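You operate a simulated robot arm through the tools that you are given. There is no shell and no other tool.

You run a simulated robot arm. Do the job below in one go: nothing can be reset, and whatever is moved stays where it is left.

## Task
Wheel the box for Sorinhwal out to the yellow line on the trolley.
Fine: brake on before loading and on again at the line.

It is judged by the outcome, as a careful person would: the job done as asked, and still so three seconds after it is handed in. It fails if anything else is knocked over, pushed out of place, dropped, spilled or broken.

## Robot
A 5-joint arm with a two-finger parallel gripper, fixed in place. Base frame: the origin is at the foot of the arm, x ahead of it, y to its left, z up. Readings come in m, degrees, newtons and seconds.
It reaches about 1.134 m from its shoulder. Its first joint turns from -149.0 to 149.0 degrees. Payload 1.57 kg.
The tool frame sits at the grasp point between the pads (the TCP): z along the fingers, y along the line on which they close. The tips reach 0.03 m beyond it. Largest opening 0.11 m; finger width 0.024, thickness 0.012; the body of the gripper, 0.048 by 0.112 m, starts 0.078 m behind the TCP.
Orientation is told as [roll, pitch, yaw] about the base's x, y, z axes, in that order, counted from this pose: with the fingers straight down and closing along the base's y, the tool's x points along the base's -x, its y along +y and its z along -z.

## Interface
- The arm moves only by the tool servo_tool. Its argument "steps" is a list of rows, each a list of 7 numbers: the shift along the tool's x, y, z in m, then the turn, a rotation vector about the tool's x, y, z in degrees, then the opening in per cent of the stroke, from 0 (shut) to 100 (fully open). In form: [[tx, ty, tz, wx, wy, wz, gripper], ...]. A call has 1 to 20 rows; each row shifts and turns the commanded pose from where the row before left it, along the tool's axes as they then stand. Rows are played at 5 a second. More than 0.05 m and 8.6 degrees between two rows, or a gripper value outside its range, and nothing of the call is played. Where a pose cannot be reached the arm comes as near as it can. A force on the tool above 90 N (or 10 N above the force at the start of the call, whichever is more), or a blocked arm, ends the call early, and 0.2 s more pass. The fingers move at their own pace (about 0.153 m/s each) and stop on an object; they squeeze with about 28 N. The grip force told is the motor's: it shows also when the fingers shut on nothing. Time passes only in rows, and 0.2 s behind the last, so rows that do not move let the fingers close. The reply holds the time, the measured pose of the TCP, the force on the tool along the base axes, the opening and the grip force, in the units named above and with some noise, with the torque about the TCP (base axes, N m) and any sound that the robot's microphone picked up.
- Cameras (640 x 400 px; columns grow to the right, rows downward): "scene" is fixed at [0.0432, 0.5014, 1.4238]; the picture's right is [-0.56, -0.83, 0.00], its down [-0.50, 0.34, -0.79] and it looks along [0.66, -0.45, -0.61] (base axes); focal length 322 px, centre (320, 200). "wrist" rides on the gripper at [0.07, 0.016, -0.141] in the tool frame; the picture's right is [-0.23, 0.97, 0.00], its down [-0.85, -0.20, -0.48] and it looks along [-0.47, -0.11, 0.88] (tool axes); focal length 222 px, centre (320, 200). There is no depth. A picture from a camera that has moved, and an enlarged one, comes with that camera's place and axes in the base frame and with its lens. The place of the scene camera against the robot may be out by one fixed shift of up to 0.012 m in any direction.
- snapshot(camera): a new picture of that camera. No time passes.
- move_column(by): slides the trunk up (or, below 0, down) by that many m; the arm rides with it, the base frame stays. It gives what a move gives, with no picture.
- inspect(camera, box): a new picture of the part [left, top, right, bottom] of that camera's present view, enlarged. No time passes.
- job_done(): hands the job in; it is judged then, once.

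Places have to be worked out from the pictures, the camera data and where the tool is seen. Open the gripper and draw the arm clear of the work before you hand the job in, unless the task says otherwise.

The tools are called after "Emit:" as name(argument=value, ...) on one line, values as JSON. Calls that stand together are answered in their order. servo_tool: Moves the arm, as the interface text tells. Its arguments: {"type":"object","properties":{"steps":{"type":"array"}},"required":["steps"]} The other tools are called the same way: move_column (by) slides the trunk up or down; snapshot (camera) takes a picture; inspect (camera, box) takes an enlarged picture of a part of a camera's view; job_done () hands the job in.

At the start:

```text
clock: 0.0
ee_pos: [0.4024, -0.4309, 1.1063]
tool_rot: [0.0, 0.0, -0.1]
force: [-0.2, 0.9, 0.6]
torque: [0.02, -0.01, 0.01]
finger_gap: 0.1097
finger_force: 0.0
trunk travel left (down, up): [-0.841, 0.129]
```

scene: 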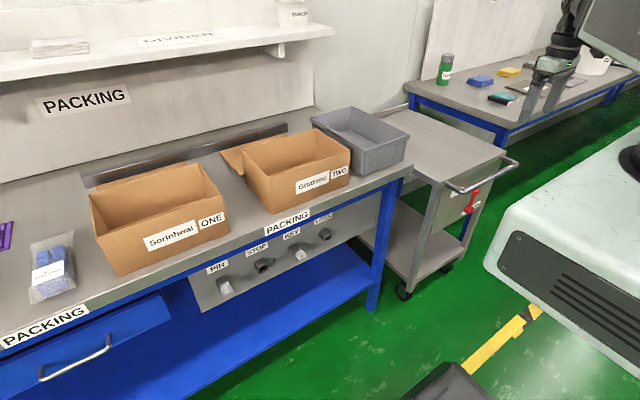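
wrist: 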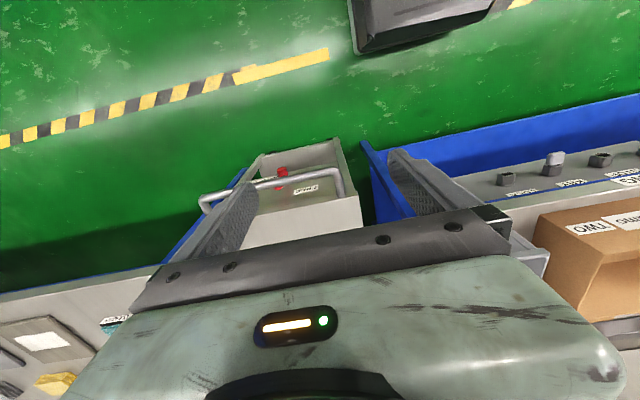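

I'll look closer at the labels, the trolley and its brake before I plan anything.

Emit:
inspect(camera="scene", box=[380, 90, 540, 310])

Emit:
inspect(camera="scene", box=[60, 90, 420, 310])

Emit:
inspect(camera="wrist", box=[180, 20, 400, 280])

Emit:
snapshot(camera="scene")

```text
1.82 times, centred on (460, 200) of scene
camera zoom: at [0.0432, 0.5014, 1.4238], right [-0.56, -0.83, 0.0], down [-0.5, 0.34, -0.79], along [0.66, -0.45, -0.61], focal length 585 px, centre (66, 200)
```

zoom: 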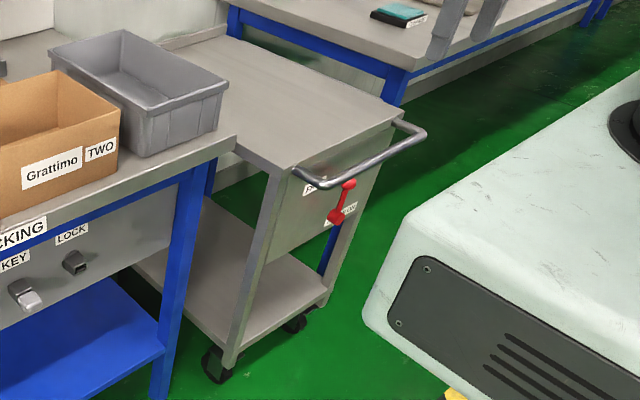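

```text
1.78 times, centred on (240, 200) of scene
camera zoom: at [0.0432, 0.5014, 1.4238], right [-0.56, -0.83, 0.0], down [-0.5, 0.34, -0.79], along [0.66, -0.45, -0.61], focal length 572 px, centre (462, 200)
```

zoom: 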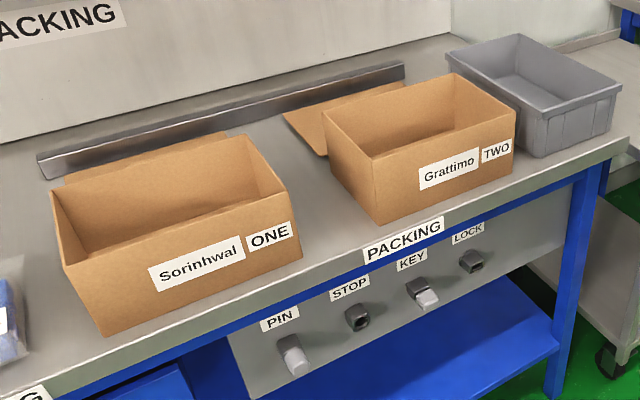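

```text
1.54 times, centred on (290, 150) of wrist
camera zoom: at [0.3324, -0.4159, 1.2491], right [0.23, 0.97, 0.0], down [0.85, -0.2, 0.48], along [0.47, -0.11, -0.88], focal length 342 px, centre (366, 277)
```

zoom: 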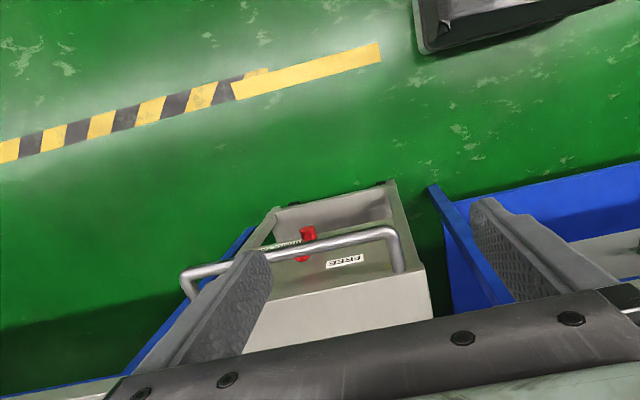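

```text
taken
```

scene: 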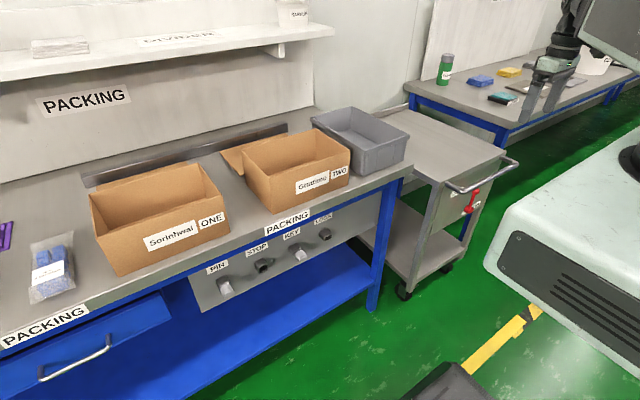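

Zooming in on the brake lever's labels, the yellow line, and what else is in the room.

Emit:
inspect(camera="scene", box=[440, 170, 504, 210])

Emit:
inspect(camera="wrist", box=[250, 155, 346, 215])

Emit:
inspect(camera="scene", box=[80, 150, 240, 250])

Emit:
inspect(camera="scene", box=[400, 280, 592, 400])

Emit:
inspect(camera="scene", box=[400, 20, 640, 170])

Emit:
inspect(camera="scene", box=[0, 0, 340, 200])

```text
10.00 times, centred on (472, 190) of scene
camera zoom: at [0.0432, 0.5014, 1.4238], right [-0.56, -0.83, 0.0], down [-0.5, 0.34, -0.79], along [0.66, -0.45, -0.61], focal length 3217 px, centre (-1200, 300)
```

zoom: 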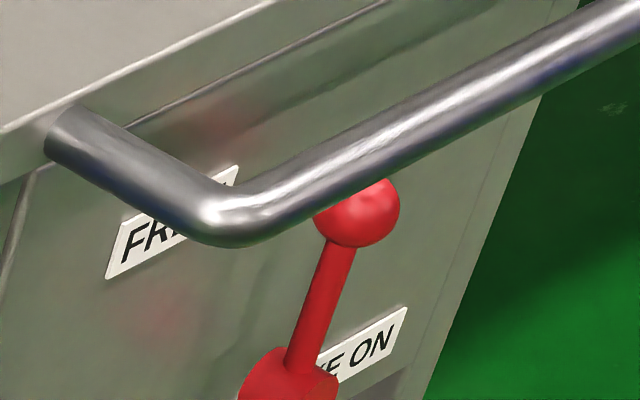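

```text
6.67 times, centred on (298, 185) of wrist
camera zoom: at [0.3324, -0.4159, 1.2491], right [0.23, 0.97, 0.0], down [0.85, -0.2, 0.48], along [0.47, -0.11, -0.88], focal length 1481 px, centre (467, 300)
```

zoom: 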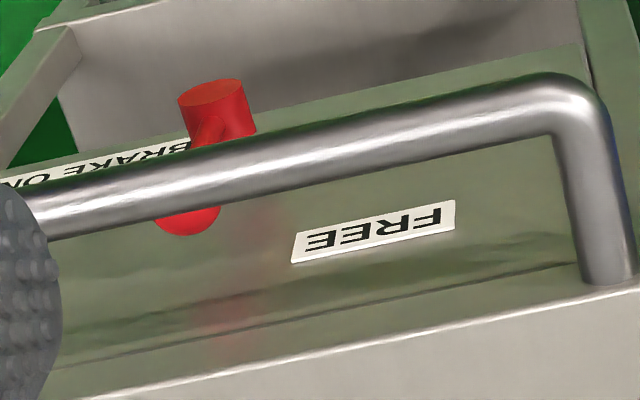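

```text
4.00 times, centred on (160, 200) of scene
camera zoom: at [0.0432, 0.5014, 1.4238], right [-0.56, -0.83, 0.0], down [-0.5, 0.34, -0.79], along [0.66, -0.45, -0.61], focal length 1287 px, centre (960, 200)
```

zoom: 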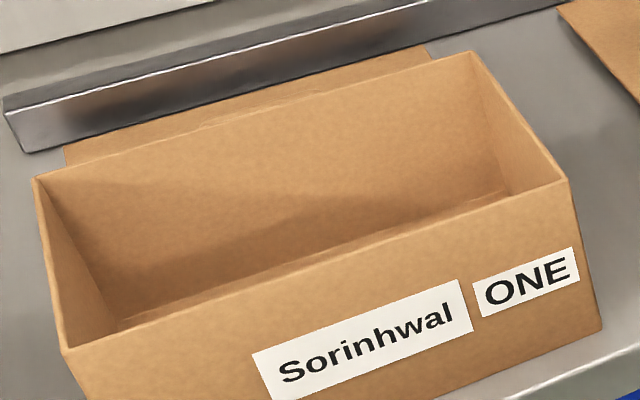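

```text
3.33 times, centred on (496, 340) of scene
camera zoom: at [0.0432, 0.5014, 1.4238], right [-0.56, -0.83, 0.0], down [-0.5, 0.34, -0.79], along [0.66, -0.45, -0.61], focal length 1072 px, centre (-267, -267)
```

zoom: 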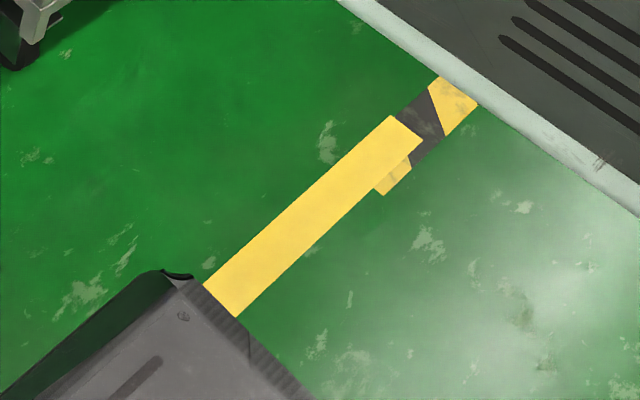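

```text
2.67 times, centred on (520, 95) of scene
camera zoom: at [0.0432, 0.5014, 1.4238], right [-0.56, -0.83, 0.0], down [-0.5, 0.34, -0.79], along [0.66, -0.45, -0.61], focal length 858 px, centre (-213, 480)
```

zoom: 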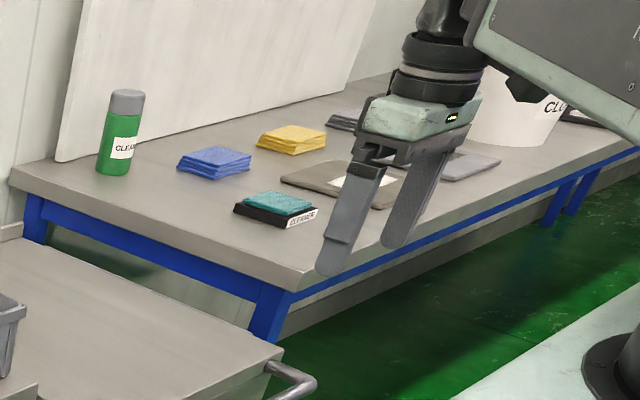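

```text
1.88 times, centred on (170, 100) of scene
camera zoom: at [0.0432, 0.5014, 1.4238], right [-0.56, -0.83, 0.0], down [-0.5, 0.34, -0.79], along [0.66, -0.45, -0.61], focal length 606 px, centre (602, 388)
```

zoom: 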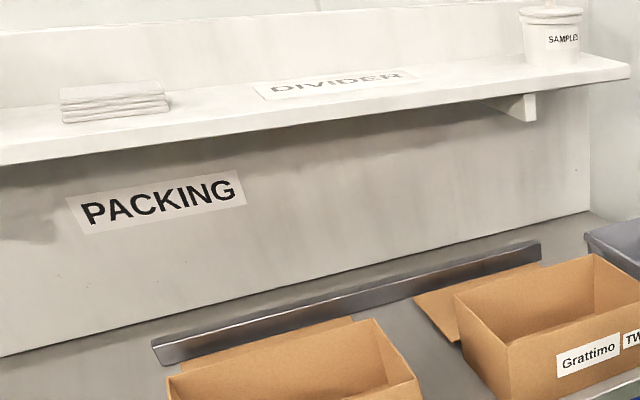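

The lever's knob points up, next to "FREE". "BRAKE ON" sits lower down on the far (−y) side, so the brake looks off. From both views I put the hub at about (0.56, -0.60, 0.57), the knob at about (0.54, -0.575, 0.70) and the handle bar at x≈0.515, z≈0.77. I'll turn the tool to its azimuth with the fingers shut and start tilting it outward.

Emit:
servo_tool(steps=[[0, 0, 0, 0, 0, 7.8, 50], [0, 0, 0, 0, 0, 7.8, 0], [0, 0, 0, 0, 0, 7.8, 0], [0, 0, 0, 0, 0, 7.8, 0], [0, 0, 0, 0, 0, 7.8, 0], [0, 0, 0, 0, 0, 7.8, 0], [0, 0, 0, 0, -8, 0, 0], [0, 0, 0, 0, -8, 0, 0], [0, 0, 0, 0, -8, 0, 0]])

Emit:
move_column(by=-0.1)

Emit:
snapshot(camera="scene")

Emit:
snapshot(camera="wrist")

```text
clock: 2.0
ee_pos: [0.4423, -0.4808, 1.1275]
tool_rot: [0.0, -23.9, -46.9]
force: [0.4, 0.0, 0.9]
torque: [-0.01, 0.02, 0.01]
finger_gap: 0.0
finger_force: 21.4
out of reach, approached as far as the arm can: row 8, 9
trunk travel left (down, up): [-0.841, 0.129]
```

```text
clock: 3.3
ee_pos: [0.4412, -0.4811, 1.0278]
tool_rot: [0.0, -23.8, -46.8]
force: [0.4, -0.5, 0.7]
torque: [0.03, -0.01, -0.01]
finger_gap: 0.0001
finger_force: 21.5
trunk travel left (down, up): [-0.741, 0.229]
```

```text
taken
```

scene: 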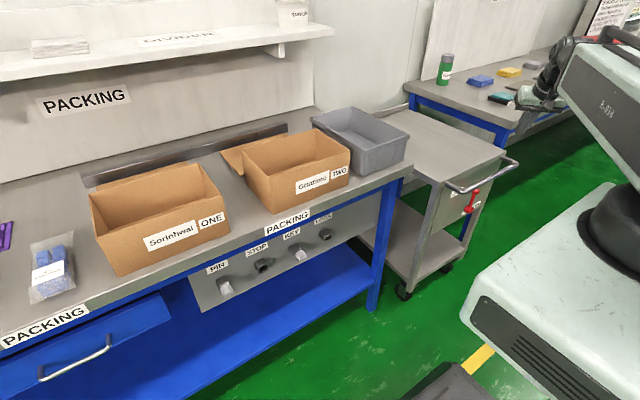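

```text
taken
camera wrist: at [0.3707, -0.3821, 1.1292], right [0.85, 0.51, 0.09], down [0.26, -0.57, 0.78], along [0.45, -0.64, -0.62], focal length 222 px, centre (320, 200)
```

wrist: 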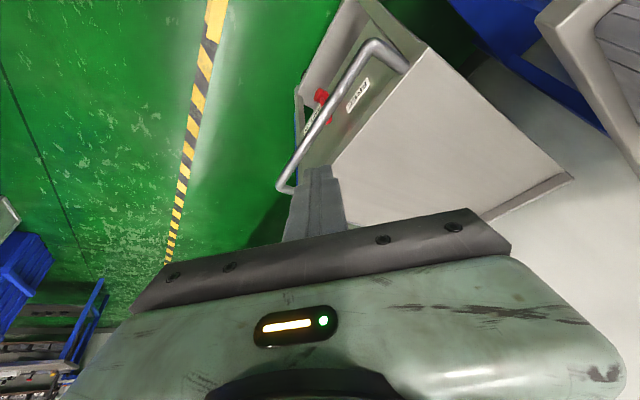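

The bar and lever are clear in the wrist view. Tilting is limited at this short radius, so I'll first move the tool down and see how far it can lean out.

Emit:
servo_tool(steps=[[0.0122, 0, 0.0274, 0, 0, 0, 0], [0.0122, 0, 0.0274, 0, 0, 0, 0], [0.0122, 0, 0.0274, 0, 0, 0, 0], [0.0122, 0, 0.0274, 0, 0, 0, 0], [0.0122, 0, 0.0274, 0, 0, 0, 0], [0, 0, 0, 0, -6, 0, 0], [0, 0, 0, 0, -6, 0, 0], [0, 0, 0, 0, -6, 0, 0]])

```text
clock: 5.1
ee_pos: [0.481, -0.5296, 1.0672]
tool_rot: [0.2, -41.6, -46.8]
force: [0.2, -0.2, -0.3]
torque: [-0.05, 0.0, -0.05]
finger_gap: 0.0
finger_force: 21.6
out of reach, approached as far as the arm can: row 1, 2, 3, 4, 5, 6, 7, 8
trunk travel left (down, up): [-0.741, 0.229]
```

The arm seems stuck at its folded limit. I'll step outward and down a little to see how it responds.

Emit:
servo_tool(steps=[[-0.0372, 0, 0.0335, 0, 0, 0, 0]])

```text
clock: 5.5
ee_pos: [0.5158, -0.5661, 1.0667]
tool_rot: [0.0, -41.9, -46.8]
force: [-0.1, -0.6, -0.5]
torque: [-0.01, 0.01, -0.03]
finger_gap: 0.0001
finger_force: 21.5
trunk travel left (down, up): [-0.741, 0.229]
```

It moves from where it actually is, so outward works. Next I try straight down from this radius.

Emit:
servo_tool(steps=[[0.0334, 0, 0.0372, 0, 0, 0, 0], [0.0334, 0, 0.0372, 0, 0, 0, 0], [0.0334, 0, 0.0372, 0, 0, 0, 0]])

```text
clock: 6.3
ee_pos: [0.5152, -0.5655, 1.0689]
tool_rot: [0.0, -41.8, -46.8]
force: [-0.2, -1.0, -0.5]
torque: [0.0, 0.02, 0.0]
finger_gap: 0.0
finger_force: 21.0
out of reach, approached as far as the arm can: row 1, 2, 3
trunk travel left (down, up): [-0.741, 0.229]
```

Down is blocked at this tilt. I'll look at the arm's shape to see which joint is limiting it.

Emit:
snapshot(camera="scene")

Emit:
inspect(camera="scene", box=[500, 0, 640, 250])

```text
taken
```

scene: 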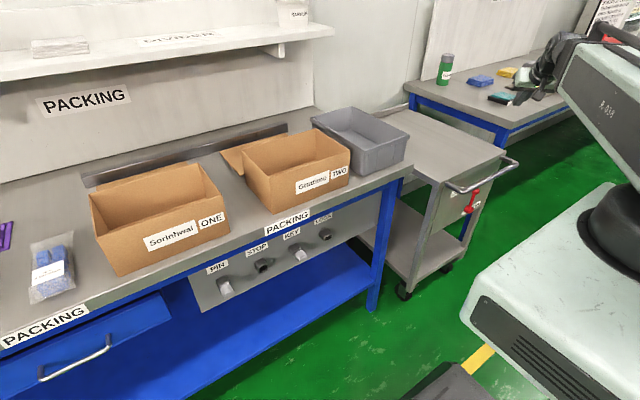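

```text
1.60 times, centred on (570, 125) of scene
camera zoom: at [0.0432, 0.5014, 1.4238], right [-0.56, -0.83, 0.0], down [-0.5, 0.34, -0.79], along [0.66, -0.45, -0.61], focal length 515 px, centre (-80, 320)
```

zoom: 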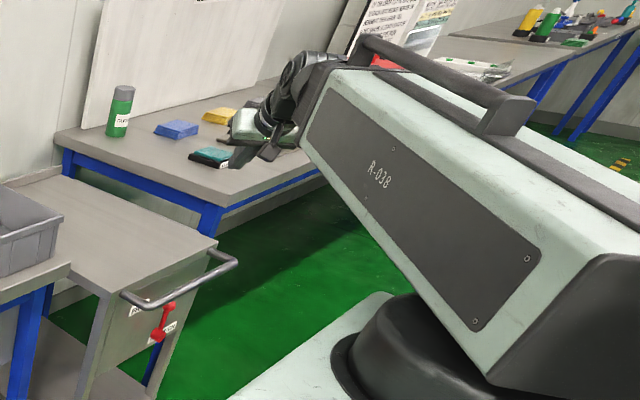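

The arm looks like a single boom with the wrist at its end. I'll test reaching farther out and then going down, and back up, to find its limits.

Emit:
servo_tool(steps=[[-0.0334, 0, -0.0372, 0, 0, 0, 0], [-0.0334, 0, -0.0372, 0, 0, 0, 0]])

Emit:
servo_tool(steps=[[0.0, 0, 0.0, 0, -7, 0, 0], [0.0, 0, 0.0, 0, -7, 0, 0]])

```text
clock: 6.9
ee_pos: [0.5148, -0.5658, 1.0685]
tool_rot: [0.0, -41.8, -47.0]
force: [0.1, 0.0, 0.2]
torque: [-0.03, -0.03, 0.01]
finger_gap: 0.0
finger_force: 21.6
out of reach, approached as far as the arm can: row 1, 2
trunk travel left (down, up): [-0.741, 0.229]
```

```text
clock: 7.5
ee_pos: [0.5128, -0.5663, 1.1107]
tool_rot: [0.0, -55.8, -46.9]
force: [0.6, -0.4, -0.3]
torque: [0.0, 0.01, 0.0]
finger_gap: 0.0
finger_force: 21.6
out of reach, approached as far as the arm can: row 1, 2
trunk travel left (down, up): [-0.741, 0.229]
```

The pattern is clear now. The wrist height follows only the trunk, at about 1.342 m plus the column travel. The boom only extends (r_wrist ≥ 0.56), and the wrist joint gives the tilt, with 0.234 m from wrist to TCP. I'll put the tool straight down again, lower the trunk, and study the lever, bar and gap closely with the wrist camera.

Emit:
servo_tool(steps=[[0.0285, 0, -0.0017, 0, 7, 0, 0], [0.0285, 0, -0.0017, 0, 7, 0, 0], [0.0285, 0, -0.0017, 0, 7, 0, 0], [0.0285, 0, -0.0017, 0, 7, 0, 0], [0.0285, 0, -0.0017, 0, 7, 0, 0], [0.0285, 0, -0.0017, 0, 7, 0, 0], [0.0285, 0, -0.0017, 0, 7, 0, 0], [0.0285, 0, -0.0017, 0, 6.8, 0, 0]])

Emit:
move_column(by=-0.14)

Emit:
snapshot(camera="wrist")

Emit:
snapshot(camera="scene")

```text
clock: 9.3
ee_pos: [0.3788, -0.4235, 1.0079]
tool_rot: [0.0, 0.1, -46.8]
force: [0.0, 0.5, -0.4]
torque: [0.01, -0.02, 0.03]
finger_gap: 0.0002
finger_force: 21.1
trunk travel left (down, up): [-0.741, 0.229]
```

```text
clock: 11.0
ee_pos: [0.3785, -0.4232, 0.8684]
tool_rot: [-0.1, 0.0, -46.8]
force: [0.3, -0.1, 0.3]
torque: [-0.01, 0.0, 0.0]
finger_gap: 0.0
finger_force: 21.2
trunk travel left (down, up): [-0.601, 0.369]
```

```text
taken
camera wrist: at [0.3429, -0.3622, 1.0092], right [0.87, 0.5, 0.0], down [0.44, -0.76, 0.48], along [0.24, -0.41, -0.88], focal length 222 px, centre (320, 200)
```

wrist: 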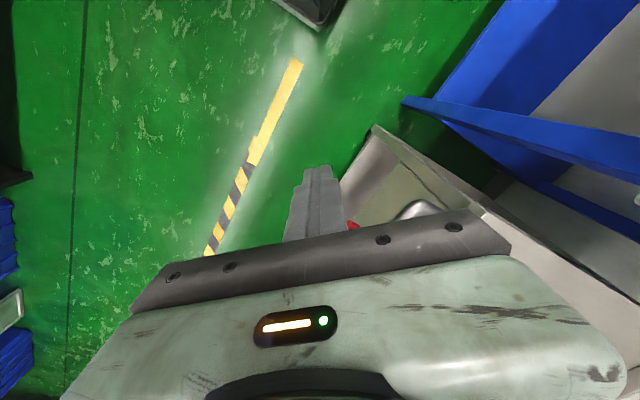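

```text
taken
```

scene: 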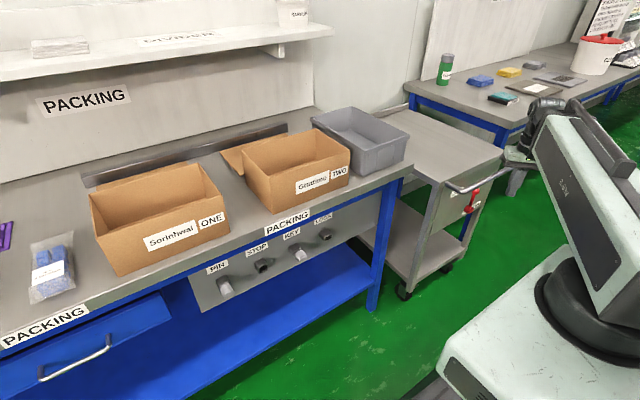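

The hand hides the lever from here, so I'll go up and extend over it to look down into the gap between bar and panel.

Emit:
move_column(by=0.12)

Emit:
servo_tool(steps=[[-0.044, 0, 0, 0, 0, 0, 0], [-0.044, 0, 0, 0, 0, 0, 0], [-0.044, 0, 0, 0, 0, 0, 0], [-0.044, 0, 0, 0, 0, 0, 0], [-0.044, 0, 0, 0, 0, 0, 0]])

Emit:
snapshot(camera="wrist")

```text
clock: 12.5
ee_pos: [0.3788, -0.4237, 0.988]
tool_rot: [0.0, 0.0, -46.7]
force: [-0.1, 0.0, 0.1]
torque: [0.01, -0.02, -0.02]
finger_gap: 0.0
finger_force: 20.9
trunk travel left (down, up): [-0.721, 0.249]
```

```text
clock: 13.7
ee_pos: [0.5326, -0.5841, 0.9879]
tool_rot: [-0.1, 0.0, -46.9]
force: [0.3, 0.0, 0.1]
torque: [0.0, -0.05, 0.0]
finger_gap: 0.0
finger_force: 21.5
trunk travel left (down, up): [-0.721, 0.249]
```

```text
taken
camera wrist: at [0.4953, -0.5234, 1.129], right [0.87, 0.5, 0.0], down [0.44, -0.76, 0.48], along [0.24, -0.41, -0.88], focal length 222 px, centre (320, 200)
```

wrist: 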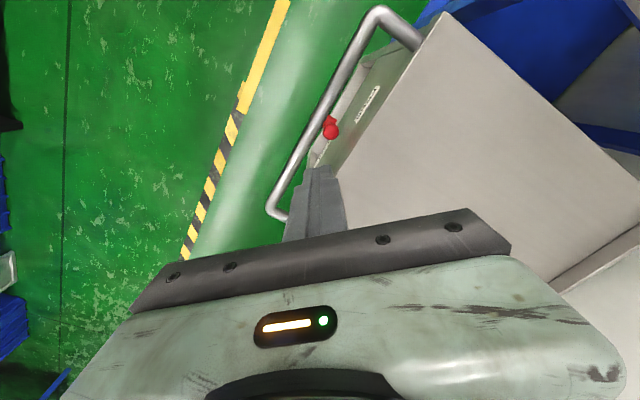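

Good view. I'll zoom in to measure the bar, ball and panel.

Emit:
inspect(camera="wrist", box=[264, 0, 440, 110])

Emit:
inspect(camera="wrist", box=[280, 70, 408, 150])

Emit:
inspect(camera="scene", box=[424, 150, 536, 220])

```text
3.64 times, centred on (352, 55) of wrist
camera zoom: at [0.4953, -0.5234, 1.129], right [0.87, 0.5, 0.0], down [0.44, -0.76, 0.48], along [0.24, -0.41, -0.88], focal length 808 px, centre (204, 727)
```

zoom: 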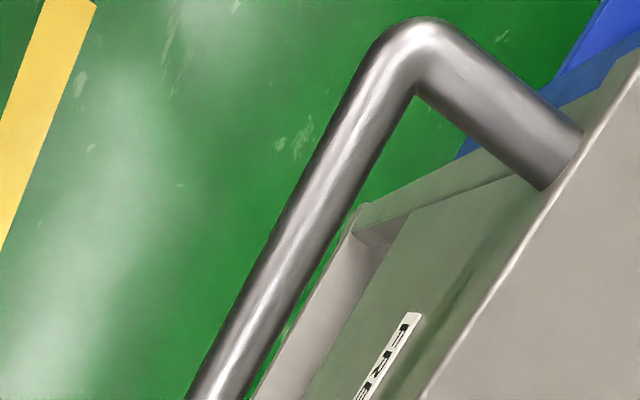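

```text
5.00 times, centred on (344, 110) of wrist
camera zoom: at [0.4953, -0.5234, 1.129], right [0.87, 0.5, 0.0], down [0.44, -0.76, 0.48], along [0.24, -0.41, -0.88], focal length 1111 px, centre (200, 650)
```

zoom: 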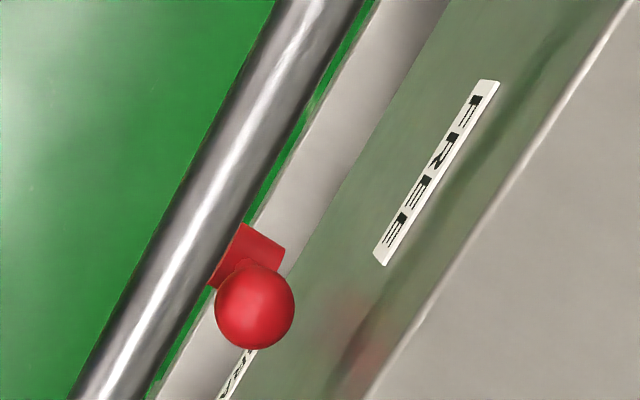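

```text
5.71 times, centred on (480, 185) of scene
camera zoom: at [0.0432, 0.5014, 1.4238], right [-0.56, -0.83, 0.0], down [-0.5, 0.34, -0.79], along [0.66, -0.45, -0.61], focal length 1838 px, centre (-594, 286)
```

zoom: 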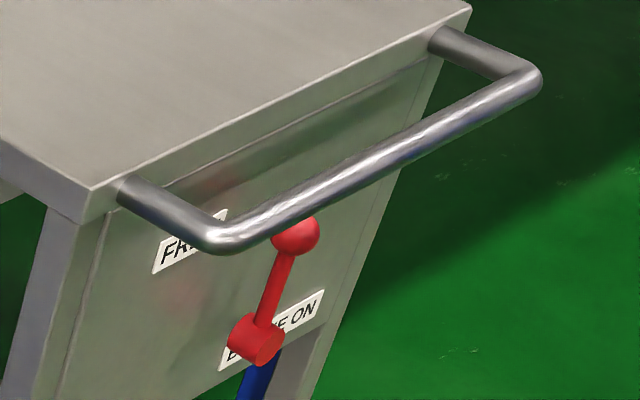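

Refined estimates:
- **Bar:** x≈0.522, z≈0.76, radius 0.0127.
- **Deck front:** x≈0.592.
- **Lever:** vertical at FREE, with the hub at (0.55, -0.595, 0.575) and the ball at (0.56, -0.593, 0.68).

I'll square the closed fingers with the base axes and move to (0.563, -0.548), above the gap beside the ball.

Emit:
servo_tool(steps=[[0, 0, 0, 0, 0, -7.8, 0], [0, 0, 0, 0, 0, -7.8, 0], [0, 0, 0, 0, 0, -7.8, 0], [0, 0, 0, 0, 0, -7.8, 0], [0, 0, 0, 0, 0, -7.8, 0], [0, 0, 0, 0, 0, -7.9, 0], [-0.03, 0.036, 0, 0, 0, 0, 0]])

Emit:
move_column(by=-0.18)

Emit:
snapshot(camera="wrist")

Emit:
inspect(camera="scene", box=[400, 100, 560, 220])

```text
clock: 15.3
ee_pos: [0.5588, -0.5483, 0.9879]
tool_rot: [-0.1, 0.0, 0.1]
force: [0.1, -1.7, -0.1]
torque: [0.02, -0.02, 0.02]
finger_gap: 0.0
finger_force: 21.2
trunk travel left (down, up): [-0.721, 0.249]
```

```text
clock: 17.3
ee_pos: [0.5577, -0.5477, 0.8068]
tool_rot: [0.0, 0.0, 0.1]
force: [-0.5, 0.4, -0.2]
torque: [-0.03, -0.02, -0.02]
finger_gap: 0.0002
finger_force: 21.4
trunk travel left (down, up): [-0.541, 0.429]
```

```text
taken
camera wrist: at [0.4882, -0.5331, 0.9491], right [0.23, 0.97, 0.0], down [0.86, -0.2, 0.48], along [0.47, -0.11, -0.88], focal length 222 px, centre (320, 200)
```

wrist: 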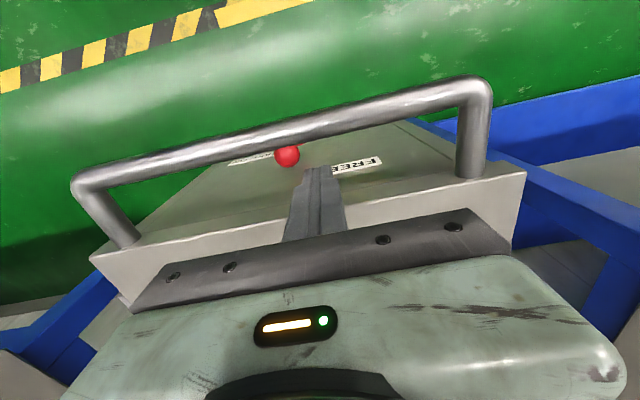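

```text
3.33 times, centred on (480, 160) of scene
camera zoom: at [0.0432, 0.5014, 1.4238], right [-0.56, -0.83, 0.0], down [-0.5, 0.34, -0.79], along [0.66, -0.45, -0.61], focal length 1072 px, centre (-213, 333)
```

zoom: 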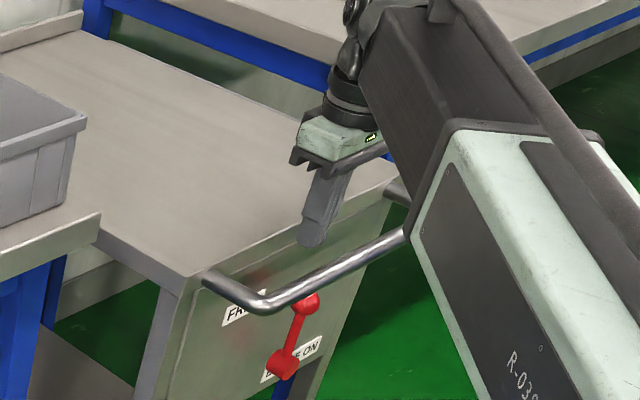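

The fingers sit over the gap, with the bar at x≈0.5216 and the deck edge at x≈0.592. I shift +0.006 in x and lower in two steps.

Emit:
servo_tool(steps=[[-0.006, 0, 0, 0, 0, 0, 0], [0, 0, 0, 0, 0, 0, 0]])

Emit:
move_column(by=-0.095)

Emit:
snapshot(camera="wrist")

Emit:
inspect(camera="scene", box=[424, 130, 536, 220])

```text
clock: 17.9
ee_pos: [0.5646, -0.5482, 0.8066]
tool_rot: [0.0, 0.0, 0.0]
force: [0.1, 0.0, -1.0]
torque: [0.02, 0.0, 0.0]
finger_gap: 0.0
finger_force: 21.3
trunk travel left (down, up): [-0.541, 0.429]
```

```text
clock: 19.2
ee_pos: [0.5645, -0.5471, 0.7132]
tool_rot: [0.0, 0.0, 0.1]
force: [0.1, 0.5, 0.1]
torque: [0.04, -0.02, -0.04]
finger_gap: 0.0001
finger_force: 21.3
trunk travel left (down, up): [-0.446, 0.524]
```

```text
taken
camera wrist: at [0.4943, -0.5326, 0.8541], right [0.23, 0.97, 0.0], down [0.86, -0.2, 0.48], along [0.47, -0.11, -0.88], focal length 222 px, centre (320, 200)
```

wrist: 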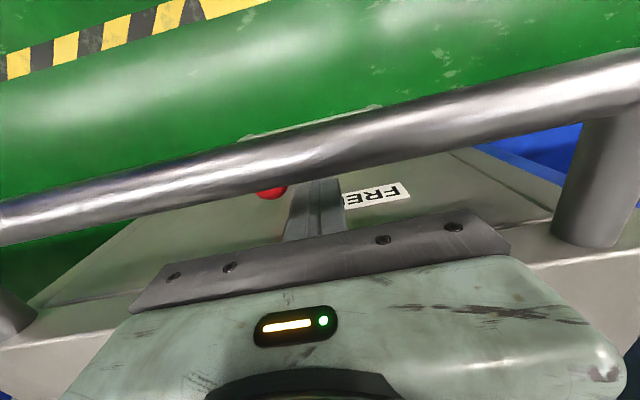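

```text
4.44 times, centred on (480, 175) of scene
camera zoom: at [0.0432, 0.5014, 1.4238], right [-0.56, -0.83, 0.0], down [-0.5, 0.34, -0.79], along [0.66, -0.45, -0.61], focal length 1430 px, centre (-391, 311)
```

zoom: 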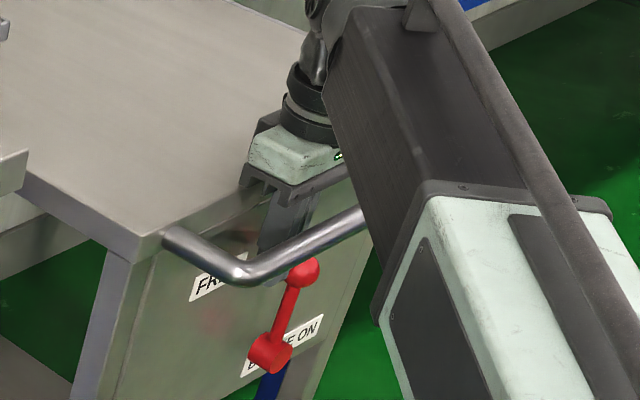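

The finger is in the gap next to the ball and the bar is clear. I lower another centimetre and push toward −y in small steps, watching the force.

Emit:
move_column(by=-0.011)

Emit:
servo_tool(steps=[[0, -0.01, 0, 0, 0, 0, 0], [0, -0.01, 0, 0, 0, 0, 0], [0, -0.01, 0, 0, 0, 0, 0], [0, -0.01, 0, 0, 0, 0, 0], [0, -0.01, 0, 0, 0, 0, 0]])

Emit:
inspect(camera="scene", box=[424, 130, 536, 220])

```text
clock: 19.8
ee_pos: [0.5642, -0.5476, 0.702]
tool_rot: [0.0, 0.0, 0.2]
force: [-0.5, 0.6, 0.2]
torque: [0.0, 0.0, 0.01]
finger_gap: 0.0
finger_force: 20.6
trunk travel left (down, up): [-0.435, 0.535]
```

```text
clock: 21.0
ee_pos: [0.565, -0.5975, 0.7012]
tool_rot: [0.0, 0.0, 0.1]
force: [-0.2, 0.8, -0.6]
torque: [0.0, 0.04, 0.03]
finger_gap: 0.0
finger_force: 21.6
trunk travel left (down, up): [-0.435, 0.535]
```

```text
4.44 times, centred on (480, 175) of scene
camera zoom: at [0.0432, 0.5014, 1.4238], right [-0.56, -0.83, 0.0], down [-0.5, 0.34, -0.79], along [0.66, -0.45, -0.61], focal length 1430 px, centre (-391, 311)
```

zoom: 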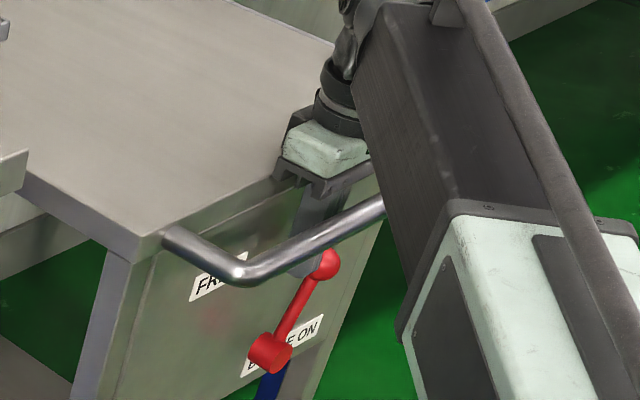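

The lever turns easily, with barely 1 N of force. I keep pushing.

Emit:
servo_tool(steps=[[0, -0.01, 0, 0, 0, 0, 0], [0, -0.01, 0, 0, 0, 0, 0], [0, -0.01, 0, 0, 0, 0, 0], [0, -0.01, 0, 0, 0, 0, 0], [0, 0, 0, 0, 0, 0, 0]])

Emit:
inspect(camera="scene", box=[424, 130, 536, 220])

Emit:
snapshot(camera="wrist")

```text
clock: 22.2
ee_pos: [0.5659, -0.6375, 0.7008]
tool_rot: [0.0, 0.1, 0.1]
force: [0.2, 0.7, -0.3]
torque: [0.01, 0.0, 0.0]
finger_gap: 0.0
finger_force: 21.5
trunk travel left (down, up): [-0.435, 0.535]
```

```text
4.44 times, centred on (480, 175) of scene
camera zoom: at [0.0432, 0.5014, 1.4238], right [-0.56, -0.83, 0.0], down [-0.5, 0.34, -0.79], along [0.66, -0.45, -0.61], focal length 1430 px, centre (-391, 311)
```

zoom: 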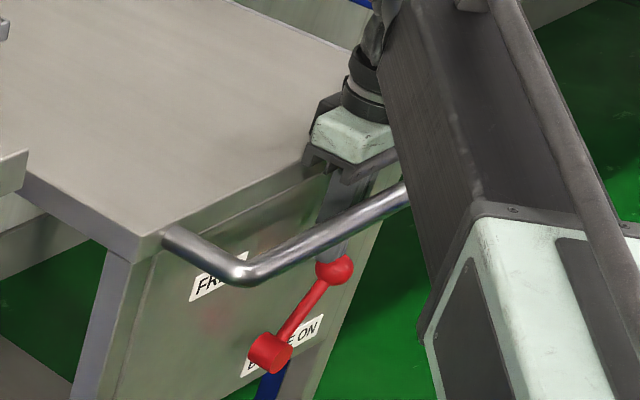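

```text
taken
camera wrist: at [0.4946, -0.6223, 0.8431], right [0.23, 0.97, 0.0], down [0.86, -0.2, 0.48], along [0.47, -0.11, -0.88], focal length 222 px, centre (320, 200)
```

wrist: 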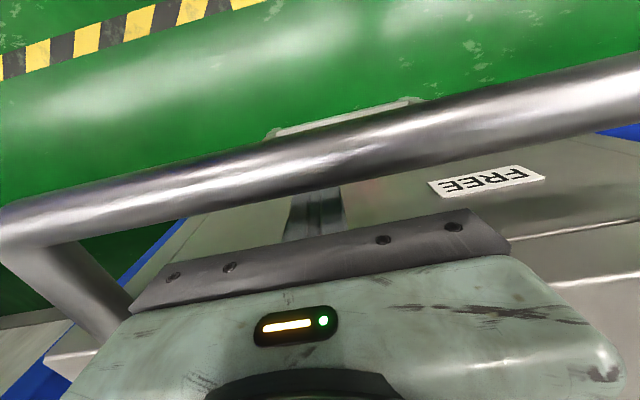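

The lever stays where it's left, now at about 35–40°. The finger can't push it lower unless the hand body (0.048 wide) enters the 0.057 gap. I'll centre in x and lower a few millimetres to test this carefully, watching the forces.

Emit:
servo_tool(steps=[[0.0024, 0, 0, 0, 0, 0, 0], [0, 0, 0, 0, 0, 0, 0]])

Emit:
move_column(by=-0.008)

Emit:
inspect(camera="scene", box=[464, 140, 528, 190])

```text
clock: 22.8
ee_pos: [0.5629, -0.6385, 0.7021]
tool_rot: [0.0, -0.1, 0.1]
force: [0.7, 0.6, -0.6]
torque: [-0.02, 0.02, 0.0]
finger_gap: 0.0
finger_force: 21.3
trunk travel left (down, up): [-0.435, 0.535]
```

```text
clock: 23.4
ee_pos: [0.5605, -0.6376, 0.6976]
tool_rot: [-0.2, -0.3, -0.1]
force: [4.2, -23.2, 59.6]
torque: [2.74, -1.29, -0.69]
finger_gap: 0.0
finger_force: 21.1
trunk travel left (down, up): [-0.427, 0.543]
```

```text
8.00 times, centred on (496, 165) of scene
camera zoom: at [0.0432, 0.5014, 1.4238], right [-0.56, -0.83, 0.0], down [-0.5, 0.34, -0.79], along [0.66, -0.45, -0.61], focal length 2574 px, centre (-1088, 480)
```

zoom: 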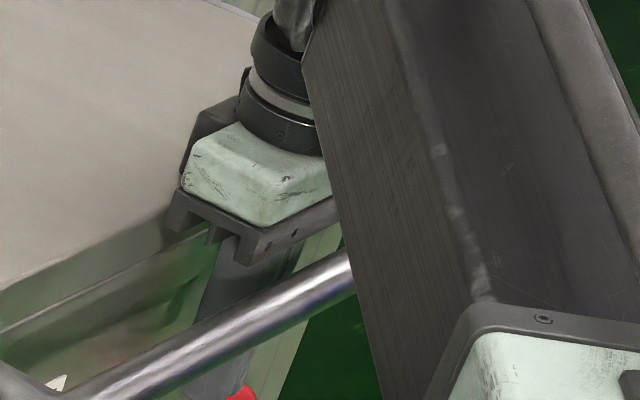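

It met resistance at once (60 N), so I back up. The torque says the hand's +x edge touched the deck edge. This route is too tight.

Emit:
move_column(by=0.015)

Emit:
inspect(camera="scene", box=[424, 130, 536, 220])

Emit:
snapshot(camera="wrist")

```text
clock: 24.0
ee_pos: [0.562, -0.6376, 0.7085]
tool_rot: [0.0, 0.0, 0.1]
force: [-0.5, 0.4, 0.7]
torque: [0.03, -0.02, 0.02]
finger_gap: 0.0003
finger_force: 21.5
trunk travel left (down, up): [-0.442, 0.528]
```

```text
4.44 times, centred on (480, 175) of scene
camera zoom: at [0.0432, 0.5014, 1.4238], right [-0.56, -0.83, 0.0], down [-0.5, 0.34, -0.79], along [0.66, -0.45, -0.61], focal length 1430 px, centre (-391, 311)
```

zoom: 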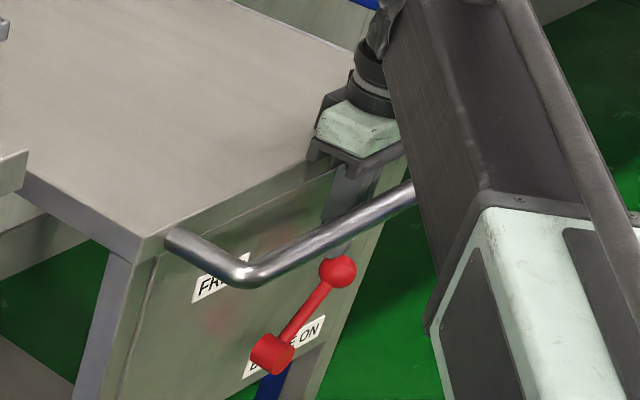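

```text
taken
camera wrist: at [0.492, -0.6223, 0.8499], right [0.23, 0.97, 0.0], down [0.86, -0.2, 0.48], along [0.47, -0.11, -0.88], focal length 222 px, centre (320, 200)
```

wrist: 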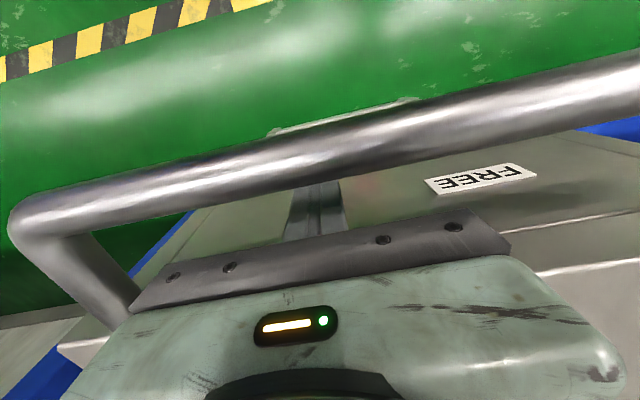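

That moved the lever to about 40° with no harm done. I'll finish from under the bar with the tool horizontal. First I raise, swing out to azimuth −62° where it is clear, and tilt to horizontal.

Emit:
move_column(by=0.13)

Emit:
servo_tool(steps=[[0.04, 0.0154, 0, 0, 0, 0, 0], [0.04, 0.0154, 0, 0, 0, 0, 0], [0.04, 0.0154, 0, 0, 0, 0, 0], [0.04, 0.0154, 0, 0, 0, 0, 0], [0.04, 0.0154, 0, 0, 0, 0, 0], [0.04, 0.0154, 0, 0, 0, 0, 0], [0.04, 0.0154, 0, 0, 0, 0, 0], [0, 0, 0, 0, 0, 7.75, 0], [0, 0, 0, 0, 0, 7.75, 0], [0, 0, 0, 0, 0, 7.75, 0], [0, 0, 0, 0, 0, 7.75, 0], [0, 0, 0, 0, 0, 7.75, 0], [0, 0, 0, 0, 0, 7.75, 0], [0, 0, 0, 0, 0, 7.75, 0], [0, 0, 0, 0, 0, 7.75, 0]])

Emit:
servo_tool(steps=[[-0.0285, 0, -0.0017, 0, -7, 0, 0], [-0.0285, 0, -0.0017, 0, -7, 0, 0], [-0.0285, 0, -0.0017, 0, -7, 0, 0], [-0.0285, 0, -0.0017, 0, -7, 0, 0], [-0.0285, 0, -0.0017, 0, -7, 0, 0], [-0.0285, 0, -0.0017, 0, -7, 0, 0], [-0.0285, 0, -0.0017, 0, -7, 0, 0], [-0.0285, 0, -0.0017, 0, -7, 0, 0], [-0.0285, 0, -0.0017, 0, -7, 0, 0], [-0.0285, 0, -0.0017, 0, -7, 0, 0], [-0.0285, 0, -0.0017, 0, -7, 0, 0], [-0.0285, 0, -0.0017, 0, -7, 0, 0], [-0.0285, 0, -0.0017, 0, -7, 0, 0], [-0.0285, 0, -0.0017, 0, -7, 0, 0], [-0.0285, 0, -0.0017, 0, -7, 0, 0]])

Emit:
snapshot(camera="scene")

```text
clock: 25.6
ee_pos: [0.563, -0.6367, 0.8378]
tool_rot: [0.0, 0.0, 0.1]
force: [-0.1, 0.6, -0.1]
torque: [-0.01, 0.0, 0.01]
finger_gap: 0.0002
finger_force: 21.2
trunk travel left (down, up): [-0.572, 0.398]
```

```text
clock: 28.8
ee_pos: [0.2818, -0.5282, 0.8388]
tool_rot: [0.1, 0.0, -62.1]
force: [0.3, 0.0, -0.1]
torque: [-0.02, 0.0, 0.0]
finger_gap: 0.0
finger_force: 21.6
trunk travel left (down, up): [-0.572, 0.398]
```

```text
clock: 32.0
ee_pos: [0.3975, -0.7316, 1.1195]
tool_rot: [-179.1, -79.5, 118.6]
force: [0.1, 1.0, -0.1]
torque: [0.03, -0.01, -0.01]
finger_gap: 0.0002
finger_force: 21.0
out of reach, approached as far as the arm can: row 13, 14
trunk travel left (down, up): [-0.572, 0.398]
```

```text
taken
```

scene: 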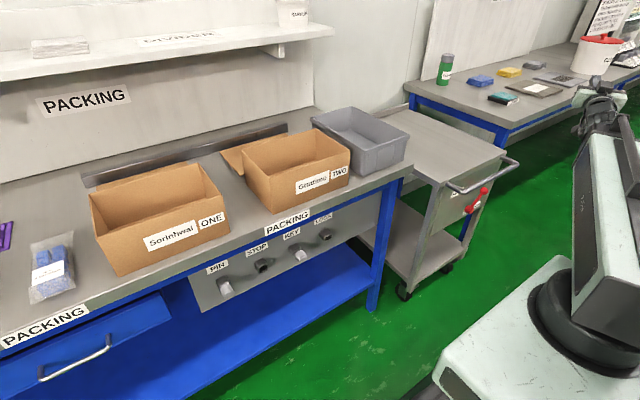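

It can tilt even past horizontal (about 100°), which will be useful later. I bring it back to 90° and lower the trunk so the fingers sit at about z 0.70, below the bar.

Emit:
servo_tool(steps=[[0.0212, 0, -0.001, 0, 5.2, 0, 0], [0.0212, 0, -0.001, 0, 5.2, 0, 0]])

Emit:
move_column(by=-0.372)

Emit:
snapshot(camera="scene")

Emit:
snapshot(camera="wrist")

```text
clock: 32.6
ee_pos: [0.3991, -0.7335, 1.0814]
tool_rot: [-179.6, -88.9, 119.0]
force: [0.3, 0.1, -0.3]
torque: [-0.02, 0.03, -0.01]
finger_gap: 0.0
finger_force: 21.5
out of reach, approached as far as the arm can: row 2
trunk travel left (down, up): [-0.572, 0.398]
```

```text
clock: 36.2
ee_pos: [0.3995, -0.733, 0.7096]
tool_rot: [-179.5, -88.9, 119.1]
force: [0.1, 0.3, 0.9]
torque: [0.01, -0.01, 0.0]
finger_gap: 0.0002
finger_force: 20.9
trunk travel left (down, up): [-0.2, 0.77]
```

```text
taken
```

scene: 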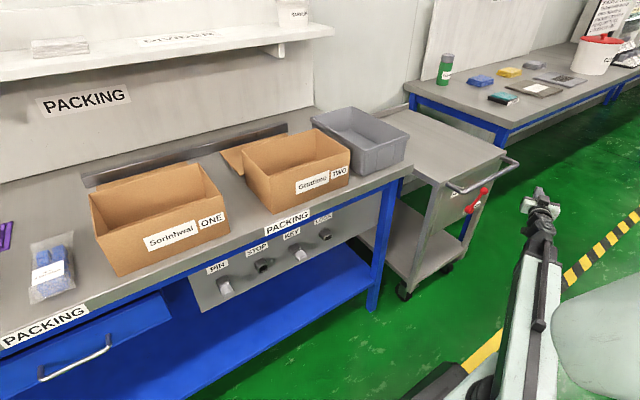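

```text
taken
camera wrist: at [0.3438, -0.6047, 0.6369], right [0.84, 0.48, 0.23], down [-0.42, 0.33, 0.85], along [0.33, -0.81, 0.48], focal length 222 px, centre (320, 200)
```

wrist: 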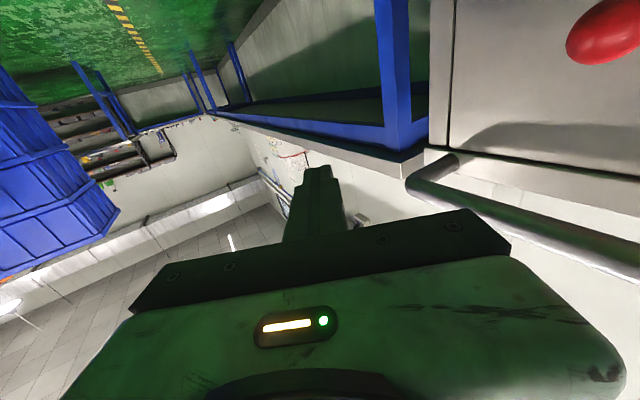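

In the scene view the arm is low and clear, and the ball shows at the right of the wrist view. I swing in under the bar to azimuth −50°, above the lever ball.

Emit:
servo_tool(steps=[[0, 0.0415, 0.001, -2.85, 0, 0, 0], [0, 0.0415, 0.001, -2.85, 0, 0, 0], [0, 0.0415, 0.001, -2.85, 0, 0, 0], [0, 0.0415, 0.001, -2.85, 0, 0, 0]])

Emit:
inspect(camera="scene", box=[424, 130, 536, 220])

Emit:
snapshot(camera="wrist")

```text
clock: 37.2
ee_pos: [0.5392, -0.6435, 0.709]
tool_rot: [-169.0, -88.8, 120.0]
force: [-1.3, 0.1, -0.4]
torque: [0.02, 0.02, 0.0]
finger_gap: 0.0
finger_force: 21.1
trunk travel left (down, up): [-0.2, 0.77]
```

```text
4.44 times, centred on (480, 175) of scene
camera zoom: at [0.0432, 0.5014, 1.4238], right [-0.56, -0.83, 0.0], down [-0.5, 0.34, -0.79], along [0.66, -0.45, -0.61], focal length 1430 px, centre (-391, 311)
```

zoom: 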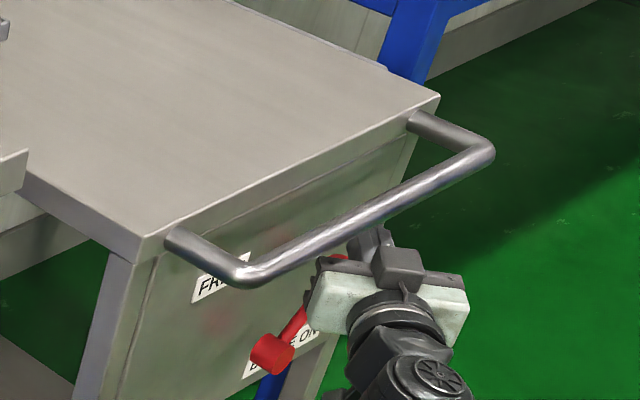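

```text
taken
camera wrist: at [0.4597, -0.5288, 0.6368], right [0.73, 0.64, 0.22], down [-0.47, 0.24, 0.85], along [0.49, -0.73, 0.48], focal length 222 px, centre (320, 200)
```

wrist: 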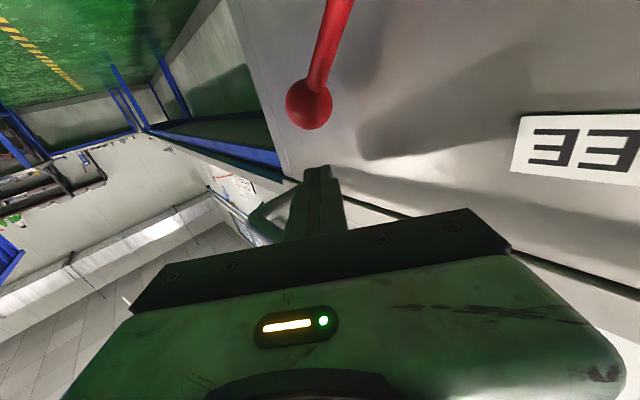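

The ball is at about (0.56, -0.661, 0.652), just below the finger. I extend 1.5 cm and lower the trunk in steps to press the lever down.

Emit:
servo_tool(steps=[[0, 0, 0.015, 0, 0, 0, 0]])

Emit:
move_column(by=-0.06)

Emit:
snapshot(camera="wrist")

```text
clock: 37.6
ee_pos: [0.551, -0.6567, 0.7088]
tool_rot: [-167.3, -88.8, 118.3]
force: [0.3, 0.4, 0.1]
torque: [-0.02, 0.0, -0.02]
finger_gap: 0.0002
finger_force: 21.3
trunk travel left (down, up): [-0.2, 0.77]
```

```text
clock: 38.6
ee_pos: [0.5502, -0.6555, 0.6487]
tool_rot: [-168.3, -88.9, 119.4]
force: [0.0, 0.0, 0.7]
torque: [0.03, -0.02, 0.02]
finger_gap: 0.0
finger_force: 21.1
trunk travel left (down, up): [-0.14, 0.83]
```

```text
taken
camera wrist: at [0.4696, -0.5396, 0.5765], right [0.73, 0.64, 0.22], down [-0.47, 0.25, 0.85], along [0.49, -0.73, 0.48], focal length 222 px, centre (320, 200)
```

wrist: 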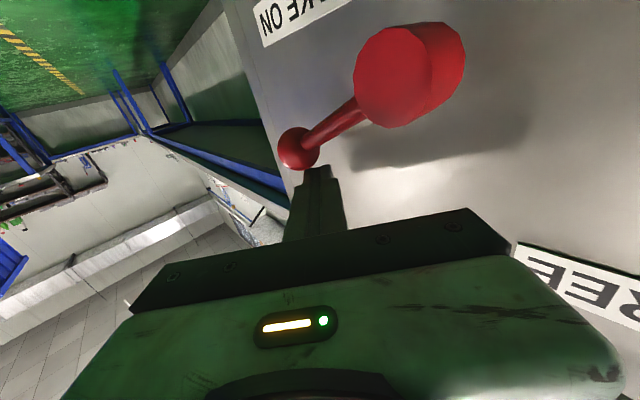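

The lever is at about 63° and following with no resistance. I keep lowering.

Emit:
move_column(by=-0.03)

Emit:
snapshot(camera="wrist")

Emit:
inspect(camera="scene", box=[424, 150, 536, 240])

```text
clock: 39.3
ee_pos: [0.5498, -0.6551, 0.6191]
tool_rot: [-168.8, -88.8, 119.7]
force: [-0.2, 0.3, -0.7]
torque: [-0.02, -0.02, -0.01]
finger_gap: 0.0
finger_force: 21.5
trunk travel left (down, up): [-0.11, 0.86]
```

```text
taken
camera wrist: at [0.4697, -0.5401, 0.5469], right [0.73, 0.64, 0.22], down [-0.47, 0.25, 0.85], along [0.49, -0.73, 0.48], focal length 222 px, centre (320, 200)
```

wrist: 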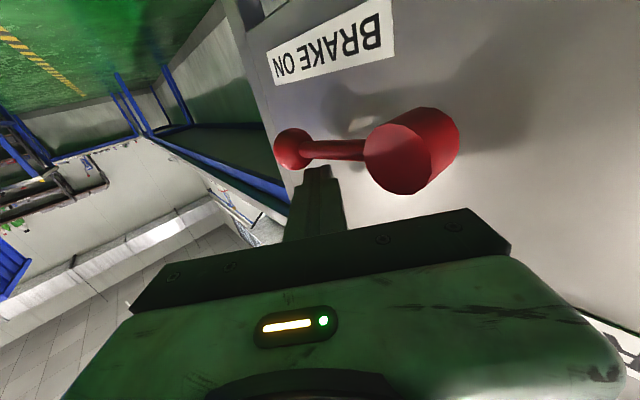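

```text
4.44 times, centred on (480, 195) of scene
camera zoom: at [0.0432, 0.5014, 1.4238], right [-0.56, -0.83, 0.0], down [-0.5, 0.34, -0.79], along [0.66, -0.45, -0.61], focal length 1430 px, centre (-391, 222)
```

zoom: 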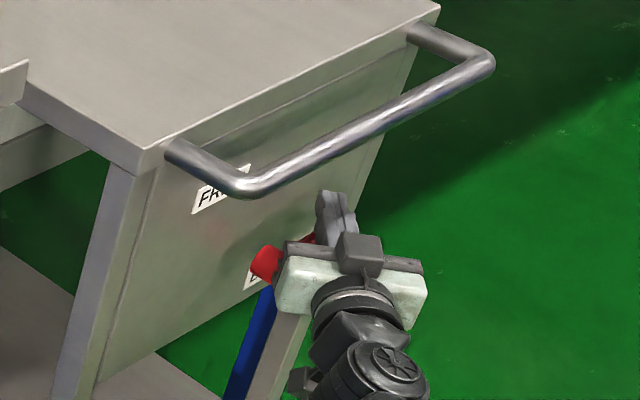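

The lever is at about 80°, with the BRAKE ON label just below it. I go on in smaller steps to find the end stop.

Emit:
move_column(by=-0.012)

Emit:
move_column(by=-0.008)

Emit:
snapshot(camera="wrist")

```text
clock: 39.9
ee_pos: [0.5494, -0.6554, 0.6092]
tool_rot: [-169.8, -88.7, 120.8]
force: [9.1, -14.2, 28.9]
torque: [-0.92, -0.38, 0.08]
finger_gap: 0.0
finger_force: 21.4
trunk travel left (down, up): [-0.098, 0.872]
```

```text
clock: 40.4
ee_pos: [0.5489, -0.6541, 0.6081]
tool_rot: [-169.8, -88.4, 121.1]
force: [-1.0, -1.9, 58.1]
torque: [-1.63, -0.58, -0.09]
finger_gap: 0.0
finger_force: 21.4
trunk travel left (down, up): [-0.093, 0.877]
stopped: the force on the tool passed its limit at 103 N (the readings are from after the stop); the commanded pose is now the measured one
```

```text
taken
camera wrist: at [0.469, -0.54, 0.5345], right [0.73, 0.65, 0.22], down [-0.48, 0.25, 0.84], along [0.49, -0.72, 0.49], focal length 222 px, centre (320, 200)
```

wrist: 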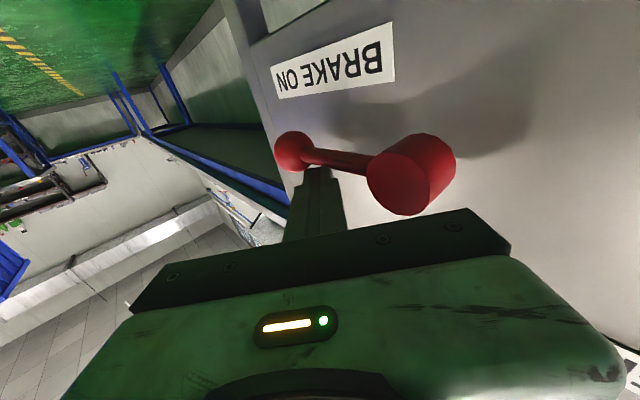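

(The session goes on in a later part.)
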